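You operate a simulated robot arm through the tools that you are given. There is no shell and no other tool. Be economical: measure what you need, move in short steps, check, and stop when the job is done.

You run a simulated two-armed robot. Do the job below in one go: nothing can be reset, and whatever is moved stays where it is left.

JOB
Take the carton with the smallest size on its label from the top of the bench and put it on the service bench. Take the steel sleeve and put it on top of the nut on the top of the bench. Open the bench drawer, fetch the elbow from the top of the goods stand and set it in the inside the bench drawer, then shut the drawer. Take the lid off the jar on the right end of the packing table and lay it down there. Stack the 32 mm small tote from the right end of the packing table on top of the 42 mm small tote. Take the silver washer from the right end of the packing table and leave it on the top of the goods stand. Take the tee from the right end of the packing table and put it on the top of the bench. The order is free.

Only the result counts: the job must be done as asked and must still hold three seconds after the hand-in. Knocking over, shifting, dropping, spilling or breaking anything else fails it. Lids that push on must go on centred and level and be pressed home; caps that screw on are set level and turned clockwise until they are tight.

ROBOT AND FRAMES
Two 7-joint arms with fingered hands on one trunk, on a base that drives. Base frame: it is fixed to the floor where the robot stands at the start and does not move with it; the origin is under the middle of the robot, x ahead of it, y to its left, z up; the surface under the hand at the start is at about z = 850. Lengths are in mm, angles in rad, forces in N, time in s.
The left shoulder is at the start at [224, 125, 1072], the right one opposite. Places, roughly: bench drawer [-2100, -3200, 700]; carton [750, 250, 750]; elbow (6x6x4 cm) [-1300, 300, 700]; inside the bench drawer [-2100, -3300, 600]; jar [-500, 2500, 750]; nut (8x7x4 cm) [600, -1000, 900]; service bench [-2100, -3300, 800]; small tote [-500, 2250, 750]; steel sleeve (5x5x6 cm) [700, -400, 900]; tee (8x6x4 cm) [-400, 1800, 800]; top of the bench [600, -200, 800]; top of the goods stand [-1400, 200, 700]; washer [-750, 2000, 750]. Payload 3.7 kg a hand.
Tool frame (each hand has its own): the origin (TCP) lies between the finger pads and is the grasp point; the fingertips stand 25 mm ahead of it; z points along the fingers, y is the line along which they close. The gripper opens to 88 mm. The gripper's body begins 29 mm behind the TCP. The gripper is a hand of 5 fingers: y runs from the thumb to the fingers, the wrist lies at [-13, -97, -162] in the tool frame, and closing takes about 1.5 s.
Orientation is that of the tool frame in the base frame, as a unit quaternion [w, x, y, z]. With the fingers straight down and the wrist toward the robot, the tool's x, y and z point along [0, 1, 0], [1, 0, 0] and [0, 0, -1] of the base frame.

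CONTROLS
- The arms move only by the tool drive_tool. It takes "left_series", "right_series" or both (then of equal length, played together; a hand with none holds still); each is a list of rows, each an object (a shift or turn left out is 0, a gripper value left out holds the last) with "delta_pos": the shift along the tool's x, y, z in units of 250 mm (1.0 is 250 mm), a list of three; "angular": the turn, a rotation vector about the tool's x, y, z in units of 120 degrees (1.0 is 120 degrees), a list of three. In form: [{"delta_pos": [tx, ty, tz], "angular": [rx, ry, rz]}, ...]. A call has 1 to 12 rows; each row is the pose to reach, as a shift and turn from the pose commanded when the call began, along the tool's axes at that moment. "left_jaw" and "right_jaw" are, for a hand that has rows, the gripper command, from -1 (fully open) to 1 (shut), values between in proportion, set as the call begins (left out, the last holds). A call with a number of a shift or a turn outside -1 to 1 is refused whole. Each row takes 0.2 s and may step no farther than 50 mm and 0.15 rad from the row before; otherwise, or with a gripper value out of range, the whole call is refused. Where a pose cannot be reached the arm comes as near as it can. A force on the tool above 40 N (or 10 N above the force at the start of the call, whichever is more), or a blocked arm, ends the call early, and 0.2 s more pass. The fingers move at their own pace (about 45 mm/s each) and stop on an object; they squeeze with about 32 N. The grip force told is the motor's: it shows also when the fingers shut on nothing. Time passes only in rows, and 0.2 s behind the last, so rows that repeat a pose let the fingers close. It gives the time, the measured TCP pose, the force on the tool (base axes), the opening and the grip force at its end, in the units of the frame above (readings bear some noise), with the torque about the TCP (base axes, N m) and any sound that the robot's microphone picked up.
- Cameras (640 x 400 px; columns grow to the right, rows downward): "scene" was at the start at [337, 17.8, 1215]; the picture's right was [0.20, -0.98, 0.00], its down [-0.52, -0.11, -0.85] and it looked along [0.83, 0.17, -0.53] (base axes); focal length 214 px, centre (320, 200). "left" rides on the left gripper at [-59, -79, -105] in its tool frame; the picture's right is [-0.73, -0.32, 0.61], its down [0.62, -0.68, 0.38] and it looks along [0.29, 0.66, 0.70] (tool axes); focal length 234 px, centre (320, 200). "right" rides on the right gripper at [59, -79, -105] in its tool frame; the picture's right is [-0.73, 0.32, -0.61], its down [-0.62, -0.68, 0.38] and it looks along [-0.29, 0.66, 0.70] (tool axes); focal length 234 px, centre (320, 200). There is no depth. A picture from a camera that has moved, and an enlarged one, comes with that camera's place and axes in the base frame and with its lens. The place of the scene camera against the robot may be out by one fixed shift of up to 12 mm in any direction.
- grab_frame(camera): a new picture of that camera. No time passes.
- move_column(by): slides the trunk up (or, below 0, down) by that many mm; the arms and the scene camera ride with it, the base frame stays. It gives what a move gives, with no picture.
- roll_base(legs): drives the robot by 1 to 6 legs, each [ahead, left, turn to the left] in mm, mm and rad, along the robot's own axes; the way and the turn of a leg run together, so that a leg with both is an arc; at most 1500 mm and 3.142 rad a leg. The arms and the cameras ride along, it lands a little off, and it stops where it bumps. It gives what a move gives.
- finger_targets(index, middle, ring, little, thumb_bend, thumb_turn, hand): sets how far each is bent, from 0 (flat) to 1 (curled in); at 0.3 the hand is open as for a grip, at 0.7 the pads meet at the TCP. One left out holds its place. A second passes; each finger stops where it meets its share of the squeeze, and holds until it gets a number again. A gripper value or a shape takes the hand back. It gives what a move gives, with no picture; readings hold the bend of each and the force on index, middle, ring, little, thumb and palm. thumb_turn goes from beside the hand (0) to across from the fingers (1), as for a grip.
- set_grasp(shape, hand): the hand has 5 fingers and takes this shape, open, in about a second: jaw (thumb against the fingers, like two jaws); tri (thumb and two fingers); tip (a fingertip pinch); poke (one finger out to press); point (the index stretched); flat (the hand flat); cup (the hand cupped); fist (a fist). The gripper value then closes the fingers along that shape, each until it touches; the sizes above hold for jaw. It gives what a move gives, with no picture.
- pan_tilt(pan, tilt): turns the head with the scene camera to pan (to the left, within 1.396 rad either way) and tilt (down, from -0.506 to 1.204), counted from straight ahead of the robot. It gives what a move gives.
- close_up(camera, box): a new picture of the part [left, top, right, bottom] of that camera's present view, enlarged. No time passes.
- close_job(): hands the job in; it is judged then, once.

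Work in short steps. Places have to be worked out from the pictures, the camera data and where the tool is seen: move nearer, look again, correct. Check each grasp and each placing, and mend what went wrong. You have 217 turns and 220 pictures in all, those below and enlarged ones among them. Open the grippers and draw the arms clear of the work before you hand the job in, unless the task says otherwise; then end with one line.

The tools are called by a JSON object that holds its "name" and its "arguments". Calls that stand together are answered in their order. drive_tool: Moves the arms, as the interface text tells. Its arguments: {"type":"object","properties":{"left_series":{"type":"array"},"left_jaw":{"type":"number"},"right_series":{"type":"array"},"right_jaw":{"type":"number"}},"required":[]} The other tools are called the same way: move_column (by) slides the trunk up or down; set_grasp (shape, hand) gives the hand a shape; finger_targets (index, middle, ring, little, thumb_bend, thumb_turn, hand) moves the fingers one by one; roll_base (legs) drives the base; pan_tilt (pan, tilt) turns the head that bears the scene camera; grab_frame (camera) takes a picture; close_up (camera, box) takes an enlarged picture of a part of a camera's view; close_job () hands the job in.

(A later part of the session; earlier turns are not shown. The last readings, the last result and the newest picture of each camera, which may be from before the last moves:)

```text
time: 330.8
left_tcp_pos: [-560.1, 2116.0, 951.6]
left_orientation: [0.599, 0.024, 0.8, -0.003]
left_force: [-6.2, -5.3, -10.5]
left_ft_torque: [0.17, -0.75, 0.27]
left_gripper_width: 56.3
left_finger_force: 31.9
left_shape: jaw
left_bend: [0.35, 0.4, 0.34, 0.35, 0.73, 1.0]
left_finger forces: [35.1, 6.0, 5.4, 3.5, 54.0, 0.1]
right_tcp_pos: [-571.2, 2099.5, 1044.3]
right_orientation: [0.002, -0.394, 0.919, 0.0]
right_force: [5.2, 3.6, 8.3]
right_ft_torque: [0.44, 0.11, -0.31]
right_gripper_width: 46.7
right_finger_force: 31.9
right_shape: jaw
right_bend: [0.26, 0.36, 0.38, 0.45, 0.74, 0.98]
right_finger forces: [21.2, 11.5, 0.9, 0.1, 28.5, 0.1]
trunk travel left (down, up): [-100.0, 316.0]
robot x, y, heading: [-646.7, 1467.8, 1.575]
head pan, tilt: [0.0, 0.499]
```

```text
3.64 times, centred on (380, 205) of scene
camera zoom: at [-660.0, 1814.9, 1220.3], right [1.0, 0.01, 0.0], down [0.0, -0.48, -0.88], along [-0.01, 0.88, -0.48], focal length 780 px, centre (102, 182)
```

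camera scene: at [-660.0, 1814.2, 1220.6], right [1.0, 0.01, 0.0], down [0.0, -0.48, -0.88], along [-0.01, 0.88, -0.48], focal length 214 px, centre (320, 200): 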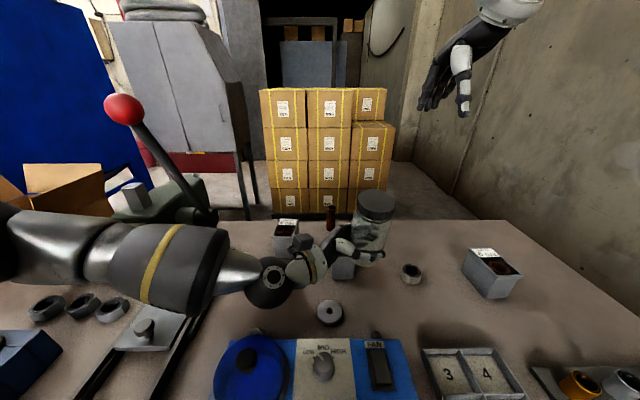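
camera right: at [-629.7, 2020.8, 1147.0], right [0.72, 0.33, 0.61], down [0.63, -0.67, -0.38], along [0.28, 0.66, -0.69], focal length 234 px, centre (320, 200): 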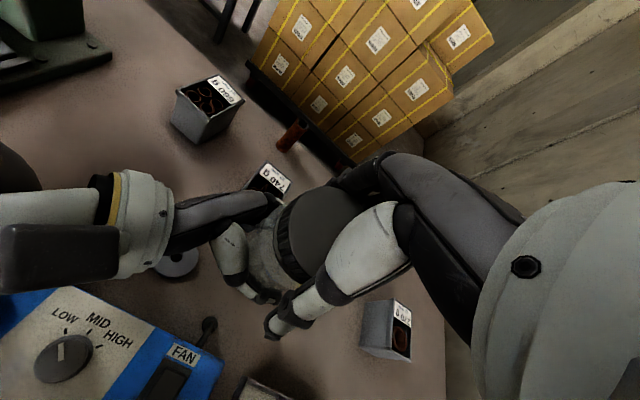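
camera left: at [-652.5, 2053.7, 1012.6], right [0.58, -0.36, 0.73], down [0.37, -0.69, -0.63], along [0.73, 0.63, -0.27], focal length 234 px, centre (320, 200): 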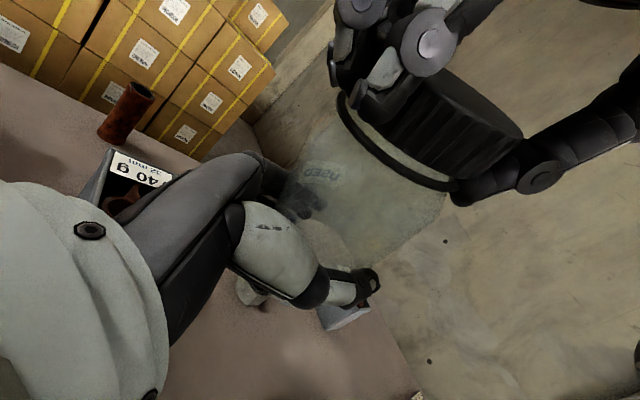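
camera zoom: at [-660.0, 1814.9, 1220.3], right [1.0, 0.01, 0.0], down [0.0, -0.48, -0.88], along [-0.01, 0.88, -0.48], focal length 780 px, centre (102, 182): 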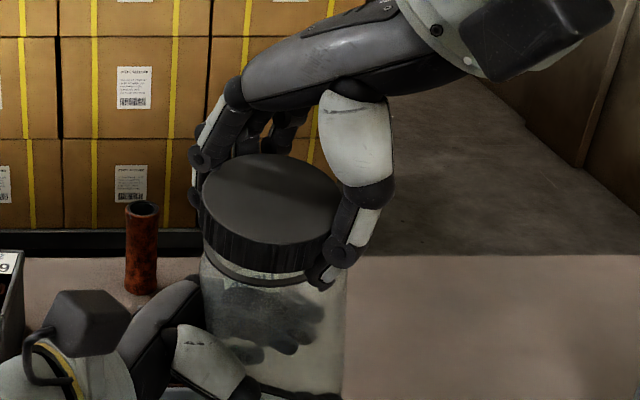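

Stable and easing. I repeat two more bites.

{"name": "drive_tool", "arguments": {"right_series": [{}, {}, {}, {}, {"angular": [0, 0, 0.07]}, {"angular": [0, 0, 0.14]}, {"angular": [0, 0, 0.21]}, {"angular": [0, 0, 0.28]}, {"angular": [0, 0, 0.35]}, {"angular": [0, 0, 0.38]}], "right_jaw": -1}}

{"name": "drive_tool", "arguments": {"right_series": [{}, {}, {}, {}, {}, {}], "right_jaw": 1}}

{"name": "drive_tool", "arguments": {"right_series": [{"angular": [0, 0, -0.055]}, {"angular": [0, 0, -0.11]}, {"angular": [0, 0, -0.165]}, {"angular": [0, 0, -0.22]}, {"angular": [0, 0, -0.275]}, {"angular": [0, 0, -0.33]}, {"angular": [0, 0, -0.38]}]}}

{"name": "drive_tool", "arguments": {"right_series": [{}, {}, {}, {}, {"angular": [0, 0, 0.07]}, {"angular": [0, 0, 0.14]}, {"angular": [0, 0, 0.21]}, {"angular": [0, 0, 0.28]}, {"angular": [0, 0, 0.35]}, {"angular": [0, 0, 0.38]}], "right_jaw": -1}}

{"name": "drive_tool", "arguments": {"right_series": [{}, {}, {}, {}, {}, {}], "right_jaw": 1}}

{"name": "drive_tool", "arguments": {"right_series": [{"angular": [0, 0, -0.055]}, {"angular": [0, 0, -0.11]}, {"angular": [0, 0, -0.165]}, {"angular": [0, 0, -0.22]}, {"angular": [0, 0, -0.275]}, {"angular": [0, 0, -0.33]}, {"angular": [0, 0, -0.38]}]}}

{"name": "close_up", "arguments": {"camera": "scene", "box": [310, 150, 450, 260]}}

```text
time: 333.0
left_tcp_pos: [-559.9, 2114.9, 952.8]
left_orientation: [0.599, 0.024, 0.8, -0.003]
left_force: [-0.5, -0.5, -1.0]
left_ft_torque: [-0.02, -0.05, 0.0]
left_gripper_width: 56.5
left_finger_force: 32.4
left_shape: jaw
left_bend: [0.35, 0.4, 0.34, 0.34, 0.73, 1.0]
left_finger forces: [36.7, 5.2, 4.3, 2.7, 48.5, 0.0]
right_tcp_pos: [-571.8, 2098.8, 1045.2]
right_orientation: [0.002, -0.006, 1.0, 0.0]
right_force: [-0.8, 0.9, -0.2]
right_ft_torque: [0.0, 0.04, 0.0]
right_gripper_width: 87.5
right_finger_force: 0.0
right_shape: jaw
right_bend: [0.3, 0.3, 0.3, 0.3, 0.3, 0.98]
right_finger forces: [0.0, 0.0, 0.0, 0.1, 0.1, 0.1]
trunk travel left (down, up): [-100.0, 316.0]
robot x, y, heading: [-647.3, 1463.0, 1.578]
head pan, tilt: [0.0, 0.499]
```

```text
time: 334.4
left_tcp_pos: [-560.6, 2114.6, 952.3]
left_orientation: [0.599, 0.025, 0.8, -0.003]
left_force: [-0.3, -1.7, -3.3]
left_ft_torque: [-0.28, -0.02, -0.06]
left_gripper_width: 56.8
left_finger_force: 31.7
left_shape: jaw
left_bend: [0.35, 0.41, 0.34, 0.35, 0.73, 0.99]
left_finger forces: [36.6, 4.2, 2.7, 2.8, 47.5, 0.1]
right_tcp_pos: [-571.1, 2098.5, 1043.7]
right_orientation: [0.003, -0.006, 1.0, 0.001]
right_force: [-0.1, 2.2, 2.5]
right_ft_torque: [0.53, -0.04, 0.06]
right_gripper_width: 51.1
right_finger_force: 32.1
right_shape: jaw
right_bend: [0.26, 0.35, 0.37, 0.44, 0.73, 1.0]
right_finger forces: [17.7, 7.4, 3.1, 0.0, 27.9, 0.0]
trunk travel left (down, up): [-100.0, 316.0]
robot x, y, heading: [-647.8, 1463.4, 1.58]
head pan, tilt: [0.0, 0.499]
```

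```text
time: 336.0
left_tcp_pos: [-560.1, 2116.0, 952.4]
left_orientation: [0.599, 0.024, 0.8, -0.003]
left_force: [-7.7, -7.5, -11.6]
left_ft_torque: [0.35, -0.88, 0.42]
left_gripper_width: 56.8
left_finger_force: 31.8
left_shape: jaw
left_bend: [0.35, 0.4, 0.34, 0.35, 0.73, 1.0]
left_finger forces: [34.8, 6.2, 6.0, 3.3, 57.5, 0.0]
right_tcp_pos: [-572.8, 2100.0, 1045.1]
right_orientation: [0.001, -0.393, 0.919, 0.001]
right_force: [7.6, 6.6, 10.6]
right_ft_torque: [0.4, 0.07, -0.46]
right_gripper_width: 46.5
right_finger_force: 31.9
right_shape: jaw
right_bend: [0.26, 0.36, 0.38, 0.44, 0.75, 0.97]
right_finger forces: [21.2, 12.3, 0.3, 0.1, 27.9, 0.1]
trunk travel left (down, up): [-100.0, 316.0]
robot x, y, heading: [-648.4, 1465.5, 1.574]
head pan, tilt: [0.0, 0.499]
```

```text
time: 338.2
left_tcp_pos: [-559.2, 2116.0, 951.6]
left_orientation: [0.6, 0.024, 0.8, -0.001]
left_force: [0.1, -0.7, -1.5]
left_ft_torque: [0.0, -0.02, -0.01]
left_gripper_width: 56.4
left_finger_force: 32.1
left_shape: jaw
left_bend: [0.34, 0.4, 0.33, 0.33, 0.73, 1.0]
left_finger forces: [37.3, 4.8, 4.2, 2.8, 48.9, 0.0]
right_tcp_pos: [-572.8, 2098.8, 1043.8]
right_orientation: [0.002, -0.005, 1.0, -0.001]
right_force: [-0.5, 0.3, -0.3]
right_ft_torque: [0.02, -0.04, 0.01]
right_gripper_width: 87.7
right_finger_force: 0.1
right_shape: jaw
right_bend: [0.3, 0.3, 0.3, 0.3, 0.3, 0.98]
right_finger forces: [0.0, 0.0, 0.0, 0.0, 0.0, 0.1]
trunk travel left (down, up): [-100.0, 316.0]
robot x, y, heading: [-651.1, 1468.1, 1.574]
head pan, tilt: [0.0, 0.499]
```

```text
time: 339.6
left_tcp_pos: [-559.6, 2115.6, 952.0]
left_orientation: [0.599, 0.025, 0.8, -0.002]
left_force: [-0.5, -1.7, -2.8]
left_ft_torque: [-0.28, -0.06, -0.09]
left_gripper_width: 56.6
left_finger_force: 32.2
left_shape: jaw
left_bend: [0.35, 0.41, 0.34, 0.34, 0.73, 0.99]
left_finger forces: [36.7, 4.3, 2.7, 2.8, 47.9, 0.1]
right_tcp_pos: [-573.3, 2098.4, 1045.0]
right_orientation: [0.002, -0.006, 1.0, 0.0]
right_force: [1.4, 2.6, 1.3]
right_ft_torque: [0.5, -0.04, 0.05]
right_gripper_width: 51.0
right_finger_force: 31.7
right_shape: jaw
right_bend: [0.26, 0.35, 0.37, 0.43, 0.73, 1.0]
right_finger forces: [18.0, 7.3, 3.3, 0.1, 28.0, 0.0]
trunk travel left (down, up): [-100.0, 316.0]
robot x, y, heading: [-648.7, 1464.8, 1.572]
head pan, tilt: [0.0, 0.499]
```

```text
time: 341.2
left_tcp_pos: [-559.4, 2114.9, 951.5]
left_orientation: [0.599, 0.025, 0.8, -0.002]
left_force: [-7.3, -7.9, -9.7]
left_ft_torque: [0.38, -0.83, 0.46]
left_gripper_width: 56.8
left_finger_force: 32.1
left_shape: jaw
left_bend: [0.35, 0.4, 0.34, 0.35, 0.73, 1.0]
left_finger forces: [34.2, 6.1, 6.0, 3.3, 57.8, 0.0]
right_tcp_pos: [-572.5, 2100.0, 1046.1]
right_orientation: [0.002, -0.393, 0.919, 0.001]
right_force: [7.9, 7.7, 9.0]
right_ft_torque: [0.4, 0.04, -0.5]
right_gripper_width: 46.9
right_finger_force: 32.3
right_shape: jaw
right_bend: [0.25, 0.36, 0.38, 0.43, 0.75, 0.98]
right_finger forces: [21.6, 12.0, 0.6, 0.0, 27.6, 0.0]
trunk travel left (down, up): [-100.0, 316.0]
robot x, y, heading: [-646.7, 1464.3, 1.576]
head pan, tilt: [0.0, 0.499]
```

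```text
3.64 times, centred on (380, 205) of scene
camera zoom: at [-660.0, 1814.9, 1220.4], right [1.0, 0.01, 0.0], down [0.0, -0.48, -0.88], along [-0.01, 0.88, -0.48], focal length 780 px, centre (102, 182)
```

zoom: 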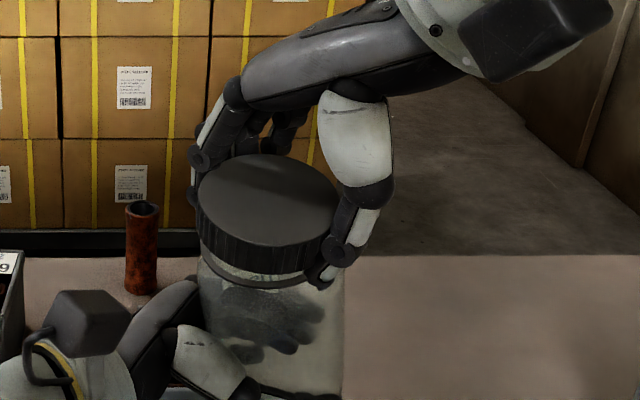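

I check whether the jar itself has been turning in the left hand (where is its label?).

{"name": "close_up", "arguments": {"camera": "scene", "box": [345, 190, 415, 255]}}

{"name": "close_up", "arguments": {"camera": "left", "box": [200, 80, 480, 360]}}

```text
6.15 times, centred on (380, 222) of scene
camera zoom: at [-660.0, 1814.9, 1220.4], right [1.0, 0.01, 0.0], down [0.0, -0.48, -0.88], along [-0.01, 0.88, -0.48], focal length 1320 px, centre (-49, 62)
```

zoom: 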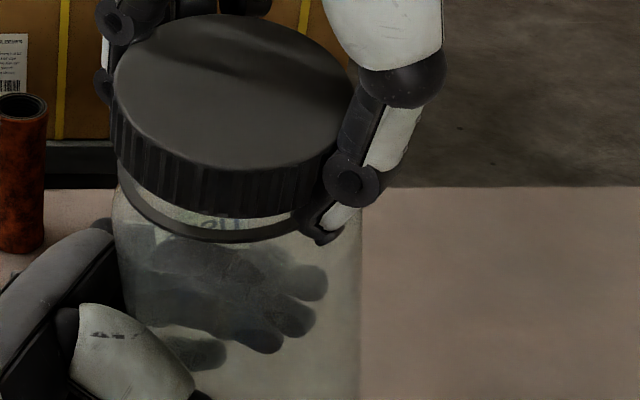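

```text
1.43 times, centred on (340, 220) of left
camera zoom: at [-646.8, 2037.7, 1034.8], right [0.77, -0.37, 0.52], down [0.16, -0.67, -0.72], along [0.61, 0.64, -0.46], focal length 334 px, centre (291, 171)
```

zoom: 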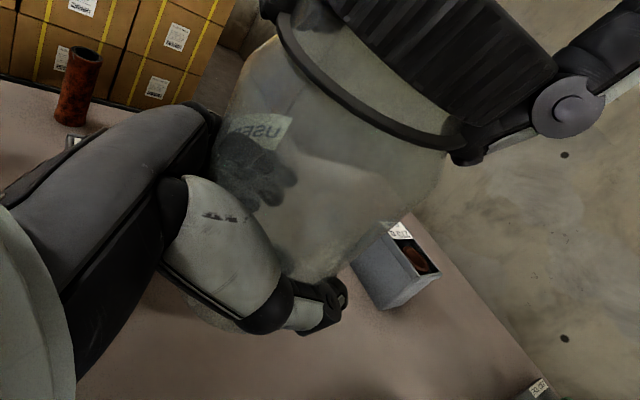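

The left camera shows the lid well clear of the neck ring, so it is rising. Two more bites, slightly higher, then a pull.

{"name": "drive_tool", "arguments": {"right_series": [{}, {}, {}, {}, {"angular": [0, 0, 0.07]}, {"angular": [0, 0, 0.14]}, {"angular": [0, 0, 0.21]}, {"delta_pos": [0, 0, -0.01], "angular": [0, 0, 0.28]}, {"delta_pos": [0, 0, -0.016], "angular": [0, 0, 0.35]}, {"delta_pos": [0, 0, -0.016], "angular": [0, 0, 0.38]}], "right_jaw": -1}}

{"name": "drive_tool", "arguments": {"right_series": [{}, {}, {}, {}, {}, {}], "right_jaw": 1}}

{"name": "drive_tool", "arguments": {"right_series": [{"angular": [0, 0, -0.055]}, {"angular": [0, 0, -0.11]}, {"angular": [0, 0, -0.165]}, {"angular": [0, 0, -0.22]}, {"angular": [0, 0, -0.275]}, {"angular": [0, 0, -0.33]}, {"angular": [0, 0, -0.38]}]}}

{"name": "drive_tool", "arguments": {"right_series": [{}, {}, {}, {}, {"angular": [0, 0, 0.07]}, {"angular": [0, 0, 0.14]}, {"angular": [0, 0, 0.21]}, {"delta_pos": [0, 0, -0.01], "angular": [0, 0, 0.28]}, {"delta_pos": [0, 0, -0.012], "angular": [0, 0, 0.35]}, {"delta_pos": [0, 0, -0.012], "angular": [0, 0, 0.38]}], "right_jaw": -1}}

{"name": "drive_tool", "arguments": {"right_series": [{}, {}, {}, {}, {}, {}], "right_jaw": 1}}

{"name": "drive_tool", "arguments": {"right_series": [{"angular": [0, 0, -0.055]}, {"angular": [0, 0, -0.11]}, {"angular": [0, 0, -0.165]}, {"angular": [0, 0, -0.22]}, {"angular": [0, 0, -0.275]}, {"angular": [0, 0, -0.33]}, {"angular": [0, 0, -0.38]}]}}

{"name": "close_up", "arguments": {"camera": "left", "box": [200, 80, 480, 360]}}

```text
time: 343.4
left_tcp_pos: [-560.3, 2116.3, 951.7]
left_orientation: [0.599, 0.025, 0.8, -0.003]
left_force: [0.0, 0.3, -2.1]
left_ft_torque: [0.05, 0.01, -0.02]
left_gripper_width: 56.9
left_finger_force: 31.9
left_shape: jaw
left_bend: [0.34, 0.4, 0.33, 0.33, 0.73, 1.0]
left_finger forces: [37.5, 4.8, 4.0, 2.5, 49.0, 0.0]
right_tcp_pos: [-572.1, 2098.7, 1048.0]
right_orientation: [0.002, -0.005, 1.0, 0.0]
right_force: [-0.5, 0.0, -0.3]
right_ft_torque: [0.01, -0.01, 0.0]
right_gripper_width: 87.6
right_finger_force: 0.0
right_shape: jaw
right_bend: [0.3, 0.3, 0.3, 0.3, 0.3, 0.98]
right_finger forces: [0.1, 0.1, 0.0, 0.1, 0.1, 0.1]
trunk travel left (down, up): [-100.0, 316.0]
robot x, y, heading: [-649.2, 1469.0, 1.576]
head pan, tilt: [0.0, 0.499]
```

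```text
time: 344.8
left_tcp_pos: [-560.7, 2115.4, 952.1]
left_orientation: [0.599, 0.025, 0.8, -0.003]
left_force: [-0.3, -0.2, -4.4]
left_ft_torque: [-0.22, -0.03, 0.01]
left_gripper_width: 56.8
left_finger_force: 32.0
left_shape: jaw
left_bend: [0.34, 0.4, 0.34, 0.34, 0.73, 1.0]
left_finger forces: [37.8, 4.5, 3.0, 2.7, 48.1, 0.0]
right_tcp_pos: [-572.0, 2098.3, 1049.2]
right_orientation: [0.003, -0.006, 1.0, 0.001]
right_force: [0.8, 1.0, 3.0]
right_ft_torque: [0.32, -0.08, -0.02]
right_gripper_width: 49.2
right_finger_force: 31.6
right_shape: jaw
right_bend: [0.27, 0.36, 0.41, 0.42, 0.72, 1.0]
right_finger forces: [17.7, 9.6, 0.0, 0.0, 28.2, 0.0]
trunk travel left (down, up): [-100.0, 316.0]
robot x, y, heading: [-651.1, 1464.9, 1.581]
head pan, tilt: [0.0, 0.499]
```

```text
time: 346.4
left_tcp_pos: [-559.4, 2114.0, 952.0]
left_orientation: [0.599, 0.024, 0.8, -0.003]
left_force: [-6.6, -7.5, -9.2]
left_ft_torque: [0.52, -0.83, 0.56]
left_gripper_width: 57.3
left_finger_force: 31.5
left_shape: jaw
left_bend: [0.35, 0.4, 0.33, 0.34, 0.73, 1.0]
left_finger forces: [33.8, 6.2, 6.1, 3.1, 57.9, 0.0]
right_tcp_pos: [-571.9, 2099.4, 1048.3]
right_orientation: [0.003, -0.393, 0.919, 0.0]
right_force: [6.8, 8.0, 7.6]
right_ft_torque: [0.35, 0.03, -0.59]
right_gripper_width: 46.8
right_finger_force: 31.9
right_shape: jaw
right_bend: [0.26, 0.38, 0.41, 0.42, 0.73, 0.97]
right_finger forces: [21.5, 12.5, 0.1, 0.1, 28.6, 0.1]
trunk travel left (down, up): [-100.0, 316.0]
robot x, y, heading: [-647.4, 1466.2, 1.575]
head pan, tilt: [0.0, 0.499]
```

```text
time: 348.6
left_tcp_pos: [-560.5, 2115.3, 952.9]
left_orientation: [0.599, 0.025, 0.8, -0.002]
left_force: [-0.2, 0.4, -1.7]
left_ft_torque: [-0.01, -0.03, -0.03]
left_gripper_width: 56.8
left_finger_force: 32.1
left_shape: jaw
left_bend: [0.34, 0.4, 0.33, 0.33, 0.73, 1.0]
left_finger forces: [37.6, 4.6, 4.0, 2.6, 49.1, 0.0]
right_tcp_pos: [-571.8, 2098.3, 1052.5]
right_orientation: [0.003, -0.005, 1.0, 0.001]
right_force: [-0.4, 0.0, -0.9]
right_ft_torque: [0.05, 0.01, 0.02]
right_gripper_width: 87.9
right_finger_force: 0.1
right_shape: jaw
right_bend: [0.3, 0.3, 0.3, 0.3, 0.3, 0.98]
right_finger forces: [0.0, 0.0, 0.0, 0.0, 0.0, 0.0]
trunk travel left (down, up): [-100.0, 316.0]
robot x, y, heading: [-651.2, 1465.5, 1.58]
head pan, tilt: [0.0, 0.499]
```

```text
time: 350.0
left_tcp_pos: [-560.6, 2115.3, 951.5]
left_orientation: [0.599, 0.024, 0.8, -0.002]
left_force: [0.0, -0.7, -5.2]
left_ft_torque: [-0.08, 0.01, 0.02]
left_gripper_width: 56.8
left_finger_force: 31.9
left_shape: jaw
left_bend: [0.35, 0.4, 0.33, 0.33, 0.73, 1.0]
left_finger forces: [36.9, 4.4, 3.5, 2.5, 49.4, 0.0]
right_tcp_pos: [-572.2, 2098.5, 1051.3]
right_orientation: [0.003, -0.007, 1.0, 0.001]
right_force: [1.7, 1.8, 3.3]
right_ft_torque: [0.27, -0.06, 0.02]
right_gripper_width: 48.5
right_finger_force: 32.3
right_shape: jaw
right_bend: [0.27, 0.39, 0.41, 0.41, 0.72, 1.0]
right_finger forces: [19.8, 10.1, 0.0, 0.0, 27.8, 0.0]
trunk travel left (down, up): [-100.0, 316.0]
robot x, y, heading: [-648.1, 1462.0, 1.578]
head pan, tilt: [0.0, 0.499]
```

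```text
time: 351.6
left_tcp_pos: [-559.7, 2115.3, 951.6]
left_orientation: [0.599, 0.024, 0.8, -0.002]
left_force: [-10.7, -9.4, -8.5]
left_ft_torque: [0.72, -0.97, 0.51]
left_gripper_width: 57.0
left_finger_force: 32.6
left_shape: jaw
left_bend: [0.35, 0.4, 0.33, 0.33, 0.73, 1.0]
left_finger forces: [34.4, 6.5, 6.3, 3.0, 61.6, 0.0]
right_tcp_pos: [-571.8, 2098.8, 1050.8]
right_orientation: [0.003, -0.393, 0.92, 0.001]
right_force: [10.6, 8.3, 7.6]
right_ft_torque: [0.23, -0.14, -0.58]
right_gripper_width: 46.7
right_finger_force: 31.9
right_shape: jaw
right_bend: [0.26, 0.4, 0.41, 0.41, 0.73, 0.98]
right_finger forces: [20.0, 12.6, 0.0, 0.0, 28.2, 0.1]
trunk travel left (down, up): [-100.0, 316.0]
robot x, y, heading: [-647.7, 1465.3, 1.577]
head pan, tilt: [0.0, 0.499]
```

```text
1.43 times, centred on (340, 220) of left
camera zoom: at [-646.9, 2037.8, 1035.0], right [0.77, -0.37, 0.52], down [0.16, -0.67, -0.72], along [0.61, 0.64, -0.46], focal length 334 px, centre (291, 171)
```

zoom: 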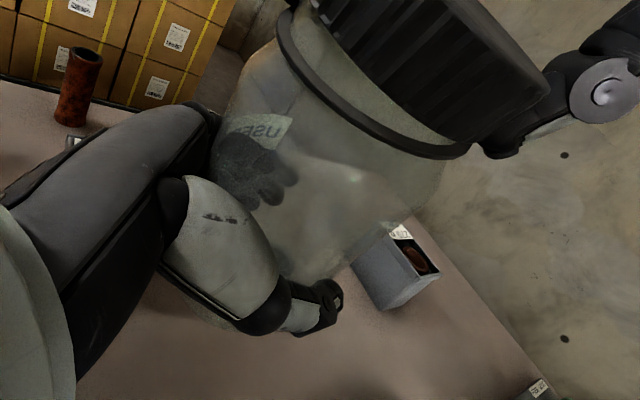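

I try a straight pull now.

{"name": "drive_tool", "arguments": {"right_series": [{"angular": [0, 0, 0.05]}, {"delta_pos": [0, 0, -0.02], "angular": [0, 0, 0.05]}, {"delta_pos": [0, 0, -0.04], "angular": [0, 0, 0.05]}, {"delta_pos": [0, 0, -0.06], "angular": [0, 0, 0.05]}, {"delta_pos": [0, 0, -0.08], "angular": [0, 0, 0.05]}, {"delta_pos": [0, 0, -0.1], "angular": [0, 0, 0.05]}]}}

{"name": "close_up", "arguments": {"camera": "left", "box": [200, 40, 480, 320]}}

```text
time: 353.0
left_tcp_pos: [-560.3, 2115.9, 951.2]
left_orientation: [0.6, 0.024, 0.8, -0.002]
left_force: [-0.5, -0.3, -3.1]
left_ft_torque: [0.0, -0.08, 0.0]
left_gripper_width: 56.9
left_finger_force: 31.9
left_shape: jaw
left_bend: [0.34, 0.4, 0.33, 0.33, 0.73, 1.0]
left_finger forces: [37.5, 4.6, 4.2, 2.4, 49.1, 0.0]
right_tcp_pos: [-572.4, 2099.8, 1077.4]
right_orientation: [0.002, -0.345, 0.939, 0.0]
right_force: [-0.6, -0.3, -0.7]
right_ft_torque: [0.0, 0.01, 0.01]
right_gripper_width: 44.0
right_finger_force: 32.2
right_shape: jaw
right_bend: [0.25, 0.44, 0.41, 0.41, 0.73, 1.0]
right_finger forces: [19.8, 6.6, 0.0, 0.1, 27.4, 0.1]
trunk travel left (down, up): [-100.0, 316.0]
robot x, y, heading: [-646.9, 1461.0, 1.583]
head pan, tilt: [0.0, 0.499]
```

```text
1.43 times, centred on (340, 180) of left
camera zoom: at [-646.9, 2037.8, 1035.1], right [0.77, -0.37, 0.52], down [0.16, -0.67, -0.72], along [0.61, 0.64, -0.46], focal length 334 px, centre (291, 229)
```

zoom: 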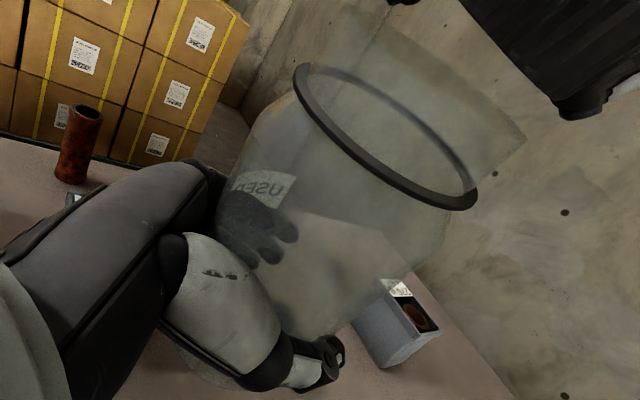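

The lid is off. I lift it clear, turn the hand square and move it over a free spot at about [-490,2150].

{"name": "drive_tool", "arguments": {"right_series": [{"delta_pos": [0, 0, -0.1]}, {"delta_pos": [0, 0, -0.24]}, {"delta_pos": [-0.1, -0.02, -0.28], "angular": [0, 0, 0.07]}, {"delta_pos": [-0.2, -0.03, -0.28], "angular": [0, 0, 0.14]}, {"delta_pos": [-0.3, -0.05, -0.28], "angular": [0, 0, 0.21]}, {"delta_pos": [-0.38, -0.06, -0.28], "angular": [0, 0, 0.28]}, {"delta_pos": [-0.38, -0.06, -0.28], "angular": [0, 0, 0.33]}]}}

{"name": "grab_frame", "arguments": {"camera": "right"}}

{"name": "grab_frame", "arguments": {"camera": "scene"}}

```text
time: 354.6
left_tcp_pos: [-560.1, 2115.1, 953.5]
left_orientation: [0.6, 0.025, 0.8, -0.002]
left_force: [-1.0, -0.6, -1.0]
left_ft_torque: [0.03, 0.0, -0.03]
left_gripper_width: 56.7
left_finger_force: 31.9
left_shape: jaw
left_bend: [0.34, 0.4, 0.33, 0.33, 0.73, 1.0]
left_finger forces: [37.5, 4.7, 4.1, 2.5, 49.1, 0.0]
right_tcp_pos: [-490.8, 2149.9, 1148.0]
right_orientation: [0.002, -0.005, 1.0, 0.001]
right_force: [-0.3, 0.3, -0.6]
right_ft_torque: [-0.02, 0.01, 0.03]
right_gripper_width: 43.6
right_finger_force: 31.7
right_shape: jaw
right_bend: [0.25, 0.44, 0.41, 0.41, 0.73, 1.0]
right_finger forces: [19.6, 6.4, 0.0, 0.1, 27.1, 0.1]
trunk travel left (down, up): [-100.0, 316.0]
robot x, y, heading: [-647.9, 1460.2, 1.588]
head pan, tilt: [0.0, 0.499]
```

```text
50 pictures are left
camera right: at [-548.5, 2071.1, 1252.0], right [0.72, 0.33, 0.61], down [0.63, -0.67, -0.38], along [0.29, 0.66, -0.69], focal length 234 px, centre (320, 200)
```

right: 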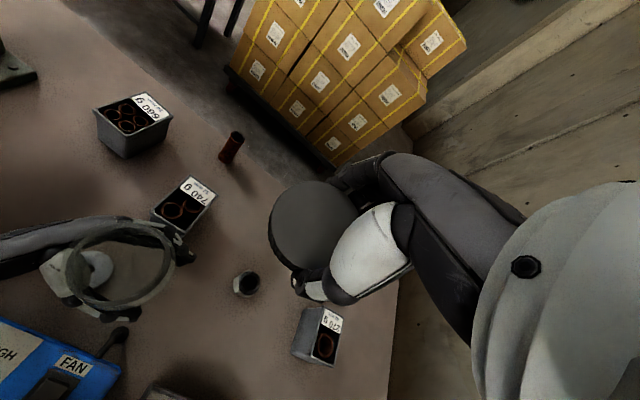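

```text
49 pictures are left
camera scene: at [-660.4, 1814.3, 1220.6], right [1.0, 0.01, 0.0], down [0.0, -0.48, -0.88], along [-0.01, 0.88, -0.48], focal length 214 px, centre (320, 200)
```

scene: 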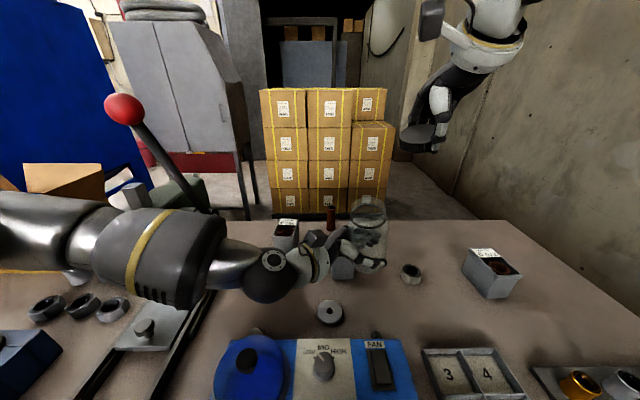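

I place the lid at about [-350,2125] (clear of nut, organizer and tote): move across, then lower.

{"name": "drive_tool", "arguments": {"right_series": [{"delta_pos": [-0.14, -0.02, 0.04]}, {"delta_pos": [-0.28, -0.05, 0.1]}, {"delta_pos": [-0.42, -0.08, 0.18]}, {"delta_pos": [-0.54, -0.1, 0.3]}, {"delta_pos": [-0.564, -0.1, 0.48]}, {"delta_pos": [-0.564, -0.1, 0.67]}, {"delta_pos": [-0.564, -0.1, 0.85]}, {"delta_pos": [-0.564, -0.1, 1.0]}]}}

{"name": "drive_tool", "arguments": {"right_series": [{"delta_pos": [0, 0, 0.16]}, {"delta_pos": [0, 0, 0.28]}, {"delta_pos": [0, 0, 0.36]}]}}

{"name": "grab_frame", "arguments": {"camera": "right"}}

```text
time: 356.4
left_tcp_pos: [-560.2, 2116.6, 951.7]
left_orientation: [0.599, 0.024, 0.8, -0.003]
left_force: [0.0, 0.0, -1.2]
left_ft_torque: [0.0, -0.03, 0.01]
left_gripper_width: 56.7
left_finger_force: 32.0
left_shape: jaw
left_bend: [0.34, 0.4, 0.33, 0.33, 0.73, 1.0]
left_finger forces: [37.4, 4.8, 4.1, 2.5, 49.1, 0.0]
right_tcp_pos: [-346.6, 2124.1, 898.3]
right_orientation: [0.001, -0.006, 1.0, -0.002]
right_force: [0.6, -0.1, -0.2]
right_ft_torque: [0.01, 0.0, 0.01]
right_gripper_width: 43.2
right_finger_force: 32.2
right_shape: jaw
right_bend: [0.25, 0.44, 0.41, 0.41, 0.73, 1.0]
right_finger forces: [19.2, 5.8, 0.0, 0.1, 26.6, 0.0]
trunk travel left (down, up): [-100.0, 316.0]
robot x, y, heading: [-646.9, 1465.0, 1.578]
head pan, tilt: [0.0, 0.499]
```

```text
time: 357.2
left_tcp_pos: [-559.7, 2115.9, 953.1]
left_orientation: [0.599, 0.024, 0.8, -0.003]
left_force: [-0.4, 1.4, -1.2]
left_ft_torque: [-0.01, -0.04, -0.02]
left_gripper_width: 56.8
left_finger_force: 31.7
left_shape: jaw
left_bend: [0.34, 0.4, 0.33, 0.33, 0.73, 1.0]
left_finger forces: [37.5, 4.5, 4.2, 2.5, 49.1, 0.0]
right_tcp_pos: [-347.3, 2125.1, 806.2]
right_orientation: [0.002, -0.006, 1.0, 0.0]
right_force: [0.9, 0.7, -0.1]
right_ft_torque: [-0.01, -0.02, 0.01]
right_gripper_width: 43.1
right_finger_force: 31.7
right_shape: jaw
right_bend: [0.25, 0.44, 0.41, 0.41, 0.73, 1.0]
right_finger forces: [19.0, 5.5, 0.0, 0.0, 26.3, 0.0]
trunk travel left (down, up): [-100.0, 316.0]
robot x, y, heading: [-646.0, 1460.2, 1.572]
head pan, tilt: [0.0, 0.499]
```

```text
48 pictures are left
camera right: at [-404.8, 2047.2, 911.0], right [0.72, 0.33, 0.61], down [0.63, -0.67, -0.38], along [0.28, 0.66, -0.7], focal length 234 px, centre (320, 200)
```

right: 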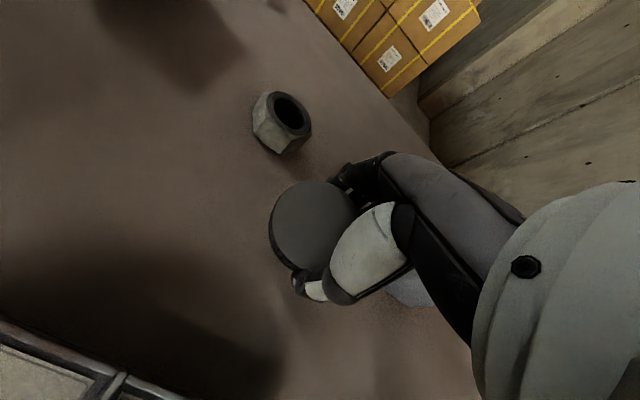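

Clear around. I lower in small steps to contact and open.

{"name": "drive_tool", "arguments": {"right_series": [{"delta_pos": [0, 0, 0.04]}, {"delta_pos": [0, 0, 0.07]}, {"delta_pos": [0, 0, 0.09]}, {"delta_pos": [0, 0, 0.11]}, {"delta_pos": [0, 0, 0.13]}, {"delta_pos": [0, 0, 0.15]}, {"delta_pos": [0, 0, 0.165]}]}}

{"name": "drive_tool", "arguments": {"right_series": [{}, {}, {}, {}, {}], "right_jaw": -1}}

{"name": "drive_tool", "arguments": {"right_series": [{"delta_pos": [0, 0, -0.1]}, {"delta_pos": [0, 0, -0.28]}, {"delta_pos": [0, 0, -0.46]}, {"delta_pos": [0, 0, -0.64]}, {"delta_pos": [0, 0, -0.8]}]}}

{"name": "grab_frame", "arguments": {"camera": "right"}}

```text
time: 358.4
left_tcp_pos: [-560.1, 2113.1, 955.0]
left_orientation: [0.599, 0.026, 0.8, 0.0]
left_force: [-0.5, 0.1, -1.2]
left_ft_torque: [-0.04, -0.04, -0.01]
left_gripper_width: 56.9
left_finger_force: 31.4
left_shape: jaw
left_bend: [0.34, 0.4, 0.33, 0.33, 0.73, 1.0]
left_finger forces: [37.5, 4.6, 4.0, 2.5, 48.9, 0.0]
right_tcp_pos: [-350.7, 2130.0, 785.4]
right_orientation: [0.001, -0.01, 1.0, 0.011]
right_force: [-1.2, -6.6, 30.0]
right_ft_torque: [-0.9, -0.12, -0.03]
right_gripper_width: 43.4
right_finger_force: 31.6
right_shape: jaw
right_bend: [0.74, 0.45, 0.41, 0.41, 0.74, 1.0]
right_finger forces: [17.1, 5.0, 0.0, 0.1, 53.5, 0.0]
trunk travel left (down, up): [-100.0, 316.0]
robot x, y, heading: [-647.0, 1462.8, 1.576]
head pan, tilt: [0.0, 0.499]
stopped in row 6 (right hand): the force on the tool passed its limit at 43 N (the readings are from after the stop); the commanded pose is now the measured one
```

```text
time: 359.0
left_tcp_pos: [-560.2, 2115.1, 949.2]
left_orientation: [0.599, 0.022, 0.8, -0.004]
left_force: [0.0, 0.4, -1.9]
left_ft_torque: [0.01, -0.02, 0.0]
left_gripper_width: 56.7
left_finger_force: 32.1
left_shape: jaw
left_bend: [0.34, 0.4, 0.33, 0.33, 0.73, 1.0]
left_finger forces: [37.5, 4.6, 4.0, 2.5, 49.0, 0.0]
right_tcp_pos: [-349.0, 2135.9, 782.9]
right_orientation: [0.001, -0.01, 1.0, 0.014]
right_force: [1.0, -0.4, 9.6]
right_ft_torque: [0.24, -0.05, -0.04]
right_gripper_width: 86.3
right_finger_force: 0.1
right_shape: jaw
right_bend: [0.3, 0.3, 0.3, 0.3, 0.29, 0.98]
right_finger forces: [0.0, 7.9, 0.0, 0.0, 2.5, 0.0]
trunk travel left (down, up): [-100.0, 316.0]
robot x, y, heading: [-646.8, 1463.0, 1.579]
head pan, tilt: [0.0, 0.499]
stopped in row 2 (right hand): the force on the tool passed its limit at 44 N (the readings are from after the stop); the commanded pose is now the measured one
```

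```text
time: 360.2
left_tcp_pos: [-559.6, 2115.1, 953.2]
left_orientation: [0.599, 0.024, 0.801, -0.002]
left_force: [0.7, 0.2, -2.6]
left_ft_torque: [0.04, -0.01, -0.03]
left_gripper_width: 56.6
left_finger_force: 31.9
left_shape: jaw
left_bend: [0.34, 0.4, 0.33, 0.33, 0.73, 1.0]
left_finger forces: [37.5, 4.6, 4.0, 2.4, 49.0, 0.0]
right_tcp_pos: [-350.6, 2128.5, 984.8]
right_orientation: [0.001, -0.009, 1.0, 0.013]
right_force: [0.9, 0.1, 0.7]
right_ft_torque: [0.03, 0.0, 0.0]
right_gripper_width: 87.8
right_finger_force: 0.1
right_shape: jaw
right_bend: [0.3, 0.3, 0.3, 0.3, 0.3, 0.98]
right_finger forces: [0.0, 0.0, 0.0, 0.0, 0.0, 0.1]
trunk travel left (down, up): [-100.0, 316.0]
robot x, y, heading: [-649.4, 1465.4, 1.58]
head pan, tilt: [0.0, 0.499]
```

```text
47 pictures are left
camera right: at [-407.4, 2046.1, 1086.2], right [0.72, 0.32, 0.62], down [0.64, -0.66, -0.4], along [0.28, 0.68, -0.68], focal length 234 px, centre (320, 200)
```

right: 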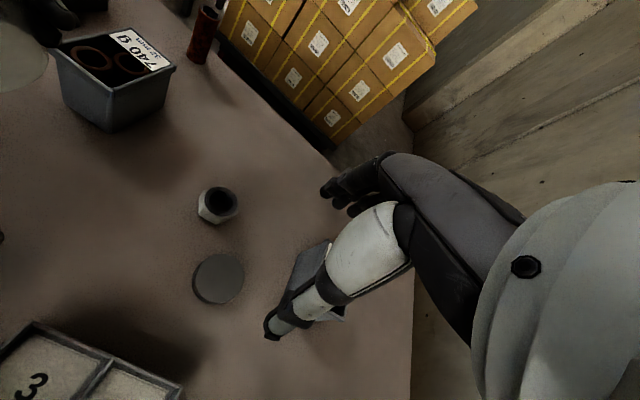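

Lid lies flat on the table. Now the jar goes back to its place: I take it by the neck with the right hand. First I move above it.

{"name": "drive_tool", "arguments": {"right_series": [{"delta_pos": [0, 0, -0.18]}, {"delta_pos": [0, 0, -0.36]}, {"delta_pos": [0.1, -0.02, -0.5]}, {"delta_pos": [0.26, -0.04, -0.58]}, {"delta_pos": [0.44, -0.06, -0.58]}, {"delta_pos": [0.62, -0.08, -0.58]}, {"delta_pos": [0.8, -0.1, -0.58]}, {"delta_pos": [0.885, -0.12, -0.58]}]}}

{"name": "grab_frame", "arguments": {"camera": "right"}}

{"name": "close_up", "arguments": {"camera": "scene", "box": [310, 170, 450, 280]}}

```text
time: 362.0
left_tcp_pos: [-560.5, 2115.6, 953.2]
left_orientation: [0.599, 0.024, 0.8, -0.002]
left_force: [0.1, -0.7, -1.3]
left_ft_torque: [0.01, -0.01, 0.0]
left_gripper_width: 56.7
left_finger_force: 32.1
left_shape: jaw
left_bend: [0.34, 0.4, 0.33, 0.33, 0.73, 1.0]
left_finger forces: [37.4, 4.6, 4.0, 2.4, 48.9, 0.0]
right_tcp_pos: [-574.8, 2092.5, 1128.9]
right_orientation: [0.002, -0.009, 1.0, 0.014]
right_force: [0.3, -0.2, -0.4]
right_ft_torque: [-0.01, 0.06, 0.01]
right_gripper_width: 87.6
right_finger_force: 0.0
right_shape: jaw
right_bend: [0.3, 0.3, 0.3, 0.3, 0.3, 0.98]
right_finger forces: [0.0, 0.0, 0.0, 0.0, 0.0, 0.1]
trunk travel left (down, up): [-100.0, 316.0]
robot x, y, heading: [-647.7, 1468.6, 1.583]
head pan, tilt: [0.0, 0.499]
```

```text
46 pictures are left
camera right: at [-630.5, 2010.6, 1230.3], right [0.72, 0.32, 0.62], down [0.64, -0.66, -0.4], along [0.28, 0.68, -0.68], focal length 234 px, centre (320, 200)
```

right: 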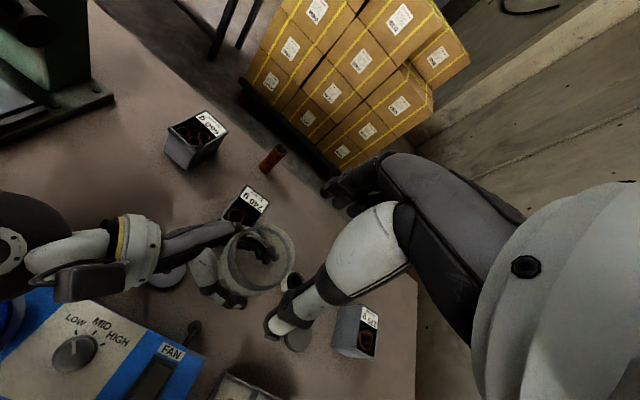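

```text
3.64 times, centred on (380, 225) of scene
camera zoom: at [-660.4, 1814.6, 1220.5], right [1.0, 0.01, 0.0], down [0.0, -0.48, -0.88], along [-0.01, 0.88, -0.48], focal length 780 px, centre (102, 109)
```

zoom: 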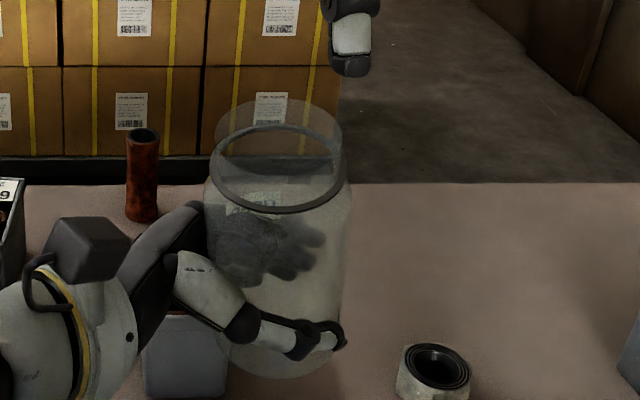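

Rim centre ≈ [-586,2089,1064]. I go down around the neck and close.

{"name": "drive_tool", "arguments": {"right_series": [{"delta_pos": [0.044, -0.014, 0.1]}, {"delta_pos": [0.044, -0.014, 0.22]}, {"delta_pos": [0.044, -0.014, 0.32]}]}}

{"name": "drive_tool", "arguments": {"right_series": [{}, {}, {}, {}, {}, {}], "right_jaw": 1}}

{"name": "grab_frame", "arguments": {"camera": "right"}}

```text
time: 362.8
left_tcp_pos: [-559.8, 2115.2, 951.8]
left_orientation: [0.599, 0.023, 0.8, -0.001]
left_force: [-0.4, -0.3, -1.8]
left_ft_torque: [0.03, -0.03, -0.03]
left_gripper_width: 56.8
left_finger_force: 31.8
left_shape: jaw
left_bend: [0.34, 0.4, 0.33, 0.33, 0.73, 1.0]
left_finger forces: [37.3, 4.7, 4.1, 2.7, 49.1, 0.0]
right_tcp_pos: [-582.4, 2091.5, 1047.0]
right_orientation: [0.001, -0.009, 1.0, 0.013]
right_force: [-0.1, 0.7, -0.6]
right_ft_torque: [0.0, -0.01, -0.02]
right_gripper_width: 87.9
right_finger_force: 0.2
right_shape: jaw
right_bend: [0.3, 0.3, 0.3, 0.3, 0.3, 0.98]
right_finger forces: [0.2, 0.1, 0.1, 0.0, 0.0, 0.0]
trunk travel left (down, up): [-100.0, 316.0]
robot x, y, heading: [-649.7, 1464.1, 1.582]
head pan, tilt: [0.0, 0.499]
```

```text
time: 364.2
left_tcp_pos: [-560.0, 2116.4, 952.0]
left_orientation: [0.599, 0.023, 0.8, -0.002]
left_force: [2.0, -1.0, -1.9]
left_ft_torque: [-0.1, 0.05, 0.01]
left_gripper_width: 56.5
left_finger_force: 31.7
left_shape: jaw
left_bend: [0.35, 0.4, 0.33, 0.33, 0.73, 1.0]
left_finger forces: [37.1, 4.5, 3.3, 2.5, 48.4, 0.0]
right_tcp_pos: [-581.7, 2089.8, 1047.4]
right_orientation: [0.002, -0.008, 1.0, 0.013]
right_force: [-1.5, 1.1, 0.2]
right_ft_torque: [0.23, 0.01, 0.06]
right_gripper_width: 45.7
right_finger_force: 31.8
right_shape: jaw
right_bend: [0.27, 0.31, 0.32, 0.35, 0.75, 1.0]
right_finger forces: [16.6, 7.2, 3.4, 0.0, 25.8, 0.1]
trunk travel left (down, up): [-100.0, 316.0]
robot x, y, heading: [-651.7, 1467.4, 1.582]
head pan, tilt: [0.0, 0.499]
```

```text
44 pictures are left
camera right: at [-639.4, 2008.6, 1149.7], right [0.72, 0.32, 0.62], down [0.64, -0.66, -0.4], along [0.28, 0.68, -0.68], focal length 234 px, centre (320, 200)
```

right: 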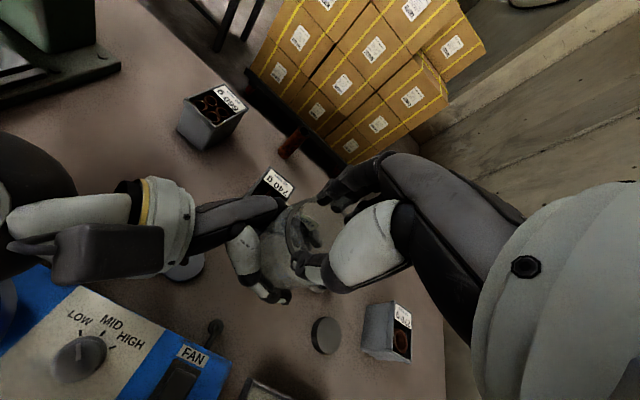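

The right hand holds the neck. The left hand opens wide and withdraws to the left.

{"name": "finger_targets", "arguments": {"hand": "left", "index": 0.1, "middle": 0.1, "ring": 0.1, "little": 0.1, "thumb_bend": 0.1}}

{"name": "drive_tool", "arguments": {"left_series": [{"delta_pos": [0, 0, -0.15]}, {"delta_pos": [0, 0, -0.3]}, {"delta_pos": [0, 0, -0.45]}, {"delta_pos": [-0.05, 0, -0.6]}, {"delta_pos": [-0.1, 0, -0.75]}]}}

{"name": "close_up", "arguments": {"camera": "scene", "box": [250, 120, 470, 280]}}

```text
time: 365.2
left_tcp_pos: [-560.3, 2115.6, 951.6]
left_orientation: [0.6, 0.023, 0.8, -0.002]
left_force: [0.3, -0.2, -0.3]
left_ft_torque: [0.02, -0.03, -0.04]
left_gripper_width: 119.8
left_finger_force: 0.2
left_shape: fingers
left_bend: [0.1, 0.1, 0.1, 0.1, 0.1, 1.0]
left_finger forces: [0.1, 0.0, 0.0, 0.0, 0.2, 0.0]
right_tcp_pos: [-582.7, 2089.5, 1047.1]
right_orientation: [0.002, -0.008, 1.0, 0.013]
right_force: [0.1, -0.3, -0.4]
right_ft_torque: [-0.03, -0.01, 0.01]
right_gripper_width: 45.3
right_finger_force: 32.2
right_shape: jaw
right_bend: [0.26, 0.31, 0.32, 0.35, 0.75, 1.0]
right_finger forces: [16.9, 6.9, 3.5, 0.0, 26.8, 0.1]
trunk travel left (down, up): [-100.0, 316.0]
robot x, y, heading: [-647.0, 1463.3, 1.574]
head pan, tilt: [0.0, 0.499]
```

```text
time: 366.4
left_tcp_pos: [-733.1, 2120.5, 1028.2]
left_orientation: [0.599, 0.024, 0.8, -0.002]
left_force: [0.5, 0.2, -0.8]
left_ft_torque: [0.0, 0.01, -0.01]
left_gripper_width: 119.8
left_finger_force: 0.1
left_shape: fingers
left_bend: [0.1, 0.1, 0.1, 0.1, 0.1, 1.0]
left_finger forces: [0.0, 0.0, 0.1, 0.1, 0.0, 0.0]
right_tcp_pos: [-583.7, 2089.9, 1048.1]
right_orientation: [0.002, -0.008, 1.0, 0.013]
right_force: [-0.6, 0.1, -0.6]
right_ft_torque: [-0.03, 0.0, 0.01]
right_gripper_width: 45.3
right_finger_force: 32.2
right_shape: jaw
right_bend: [0.26, 0.31, 0.32, 0.35, 0.75, 1.0]
right_finger forces: [16.9, 6.9, 3.5, 0.0, 26.9, 0.0]
trunk travel left (down, up): [-100.0, 316.0]
robot x, y, heading: [-649.1, 1465.6, 1.574]
head pan, tilt: [0.0, 0.499]
```

```text
2.50 times, centred on (360, 200) of scene
camera zoom: at [-660.8, 1814.3, 1220.6], right [1.0, 0.01, 0.0], down [0.0, -0.48, -0.88], along [-0.01, 0.88, -0.48], focal length 536 px, centre (220, 200)
```

zoom: 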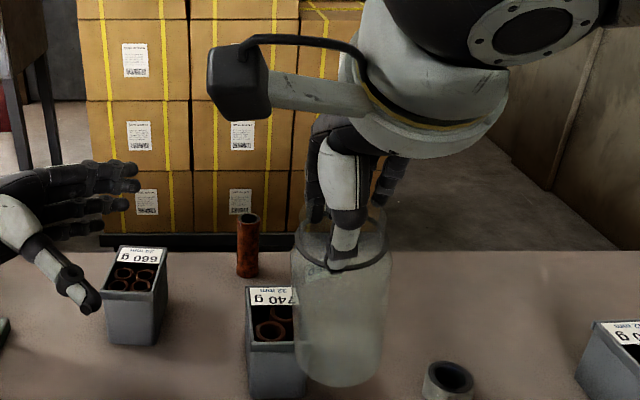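

Jar hangs upright from the right hand. I carry it back over its original spot [-418,2370] and down to z≈917.

{"name": "drive_tool", "arguments": {"right_series": [{"delta_pos": [-0.08, 0.12, 0]}, {"delta_pos": [-0.16, 0.24, 0]}, {"delta_pos": [-0.24, 0.36, 0]}, {"delta_pos": [-0.32, 0.48, 0]}, {"delta_pos": [-0.4, 0.6, 0]}, {"delta_pos": [-0.48, 0.72, 0]}, {"delta_pos": [-0.56, 0.84, 0]}, {"delta_pos": [-0.64, 0.95, 0]}]}}

{"name": "drive_tool", "arguments": {"right_series": [{"delta_pos": [-0.02, 0.08, 0.1]}, {"delta_pos": [-0.038, 0.155, 0.22]}, {"delta_pos": [-0.038, 0.155, 0.36]}, {"delta_pos": [-0.038, 0.155, 0.52]}]}}

{"name": "grab_frame", "arguments": {"camera": "scene"}}

```text
time: 368.2
left_tcp_pos: [-731.9, 2121.2, 1027.6]
left_orientation: [0.599, 0.023, 0.801, -0.002]
left_force: [-0.7, -0.1, 0.7]
left_ft_torque: [-0.01, -0.01, -0.02]
left_gripper_width: 119.7
left_finger_force: 0.0
left_shape: fingers
left_bend: [0.1, 0.1, 0.1, 0.1, 0.1, 1.0]
left_finger forces: [0.0, 0.1, 0.1, 0.0, 0.0, 0.1]
right_tcp_pos: [-427.3, 2330.4, 1053.0]
right_orientation: [0.001, -0.008, 1.0, 0.011]
right_force: [0.7, -0.6, -1.2]
right_ft_torque: [-0.04, 0.02, -0.01]
right_gripper_width: 45.3
right_finger_force: 32.2
right_shape: jaw
right_bend: [0.26, 0.32, 0.32, 0.35, 0.75, 1.0]
right_finger forces: [16.5, 6.8, 3.6, 0.0, 26.3, 0.0]
trunk travel left (down, up): [-100.0, 316.0]
robot x, y, heading: [-647.6, 1462.2, 1.577]
head pan, tilt: [0.0, 0.499]
```

```text
time: 369.2
left_tcp_pos: [-731.9, 2121.5, 1026.0]
left_orientation: [0.599, 0.023, 0.8, -0.002]
left_force: [0.2, 1.5, 0.9]
left_ft_torque: [-0.01, 0.02, 0.0]
left_gripper_width: 119.8
left_finger_force: 0.1
left_shape: fingers
left_bend: [0.1, 0.1, 0.1, 0.1, 0.1, 1.0]
left_finger forces: [0.0, 0.0, 0.1, 0.0, 0.0, 0.1]
right_tcp_pos: [-415.9, 2372.8, 919.8]
right_orientation: [0.002, -0.009, 1.0, 0.011]
right_force: [0.1, -0.8, -2.5]
right_ft_torque: [-0.08, 0.03, 0.01]
right_gripper_width: 45.1
right_finger_force: 31.7
right_shape: jaw
right_bend: [0.26, 0.32, 0.33, 0.35, 0.75, 1.0]
right_finger forces: [16.5, 6.9, 3.6, 0.0, 26.4, 0.0]
trunk travel left (down, up): [-100.0, 316.0]
robot x, y, heading: [-645.8, 1465.1, 1.581]
head pan, tilt: [0.0, 0.499]
```

```text
42 pictures are left
camera scene: at [-659.8, 1816.2, 1219.7], right [1.0, 0.01, 0.0], down [0.0, -0.48, -0.88], along [-0.01, 0.88, -0.48], focal length 214 px, centre (320, 200)
```

scene: 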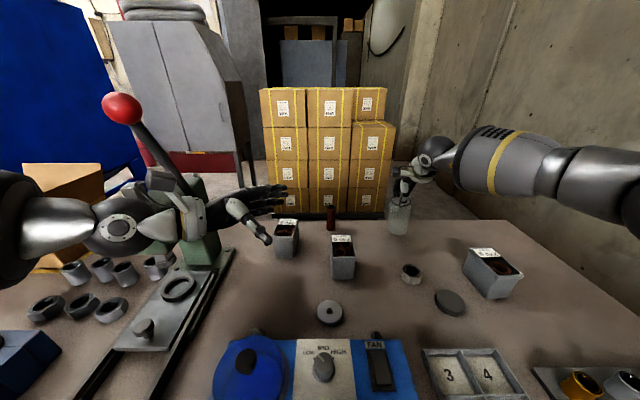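

I lower the jar in small steps until it stands, then open and rise.

{"name": "drive_tool", "arguments": {"right_series": [{"delta_pos": [0, 0, 0.06]}, {"delta_pos": [0, 0, 0.1]}, {"delta_pos": [0, 0, 0.12]}, {"delta_pos": [0, 0, 0.14]}, {"delta_pos": [0, 0, 0.16]}, {"delta_pos": [0, 0, 0.18]}, {"delta_pos": [0, 0, 0.2]}, {"delta_pos": [0, 0, 0.22]}]}}

{"name": "close_up", "arguments": {"camera": "scene", "box": [350, 150, 450, 250]}}

```text
time: 370.8
left_tcp_pos: [-732.4, 2118.6, 1027.8]
left_orientation: [0.599, 0.024, 0.8, -0.001]
left_force: [0.2, -0.1, -0.4]
left_ft_torque: [-0.01, 0.02, 0.0]
left_gripper_width: 119.8
left_finger_force: 0.0
left_shape: fingers
left_bend: [0.1, 0.1, 0.1, 0.1, 0.1, 1.0]
left_finger forces: [0.0, 0.1, 0.1, 0.0, 0.0, 0.0]
right_tcp_pos: [-416.4, 2378.2, 893.5]
right_orientation: [-0.003, -0.007, 1.0, 0.03]
right_force: [1.4, 2.4, 25.0]
right_ft_torque: [0.12, -0.05, -0.01]
right_gripper_width: 46.0
right_finger_force: 32.4
right_shape: jaw
right_bend: [0.25, 0.3, 0.31, 0.35, 0.79, 1.0]
right_finger forces: [20.4, 9.8, 5.4, 0.0, 31.6, 0.0]
trunk travel left (down, up): [-100.0, 316.0]
robot x, y, heading: [-648.0, 1462.9, 1.584]
head pan, tilt: [0.0, 0.499]
stopped in row 7 (right hand): the force on the tool passed its limit at 42 N (the readings are from after the stop); the commanded pose is now the measured one
```

```text
4.00 times, centred on (400, 200) of scene
camera zoom: at [-660.4, 1813.4, 1220.6], right [1.0, 0.01, 0.0], down [0.0, -0.48, -0.88], along [-0.01, 0.88, -0.48], focal length 858 px, centre (0, 200)
```

zoom: 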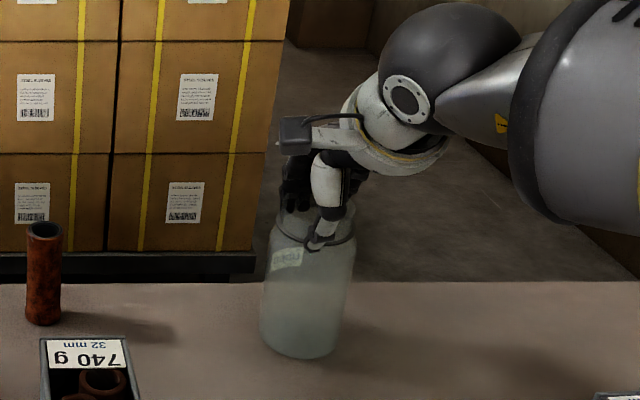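

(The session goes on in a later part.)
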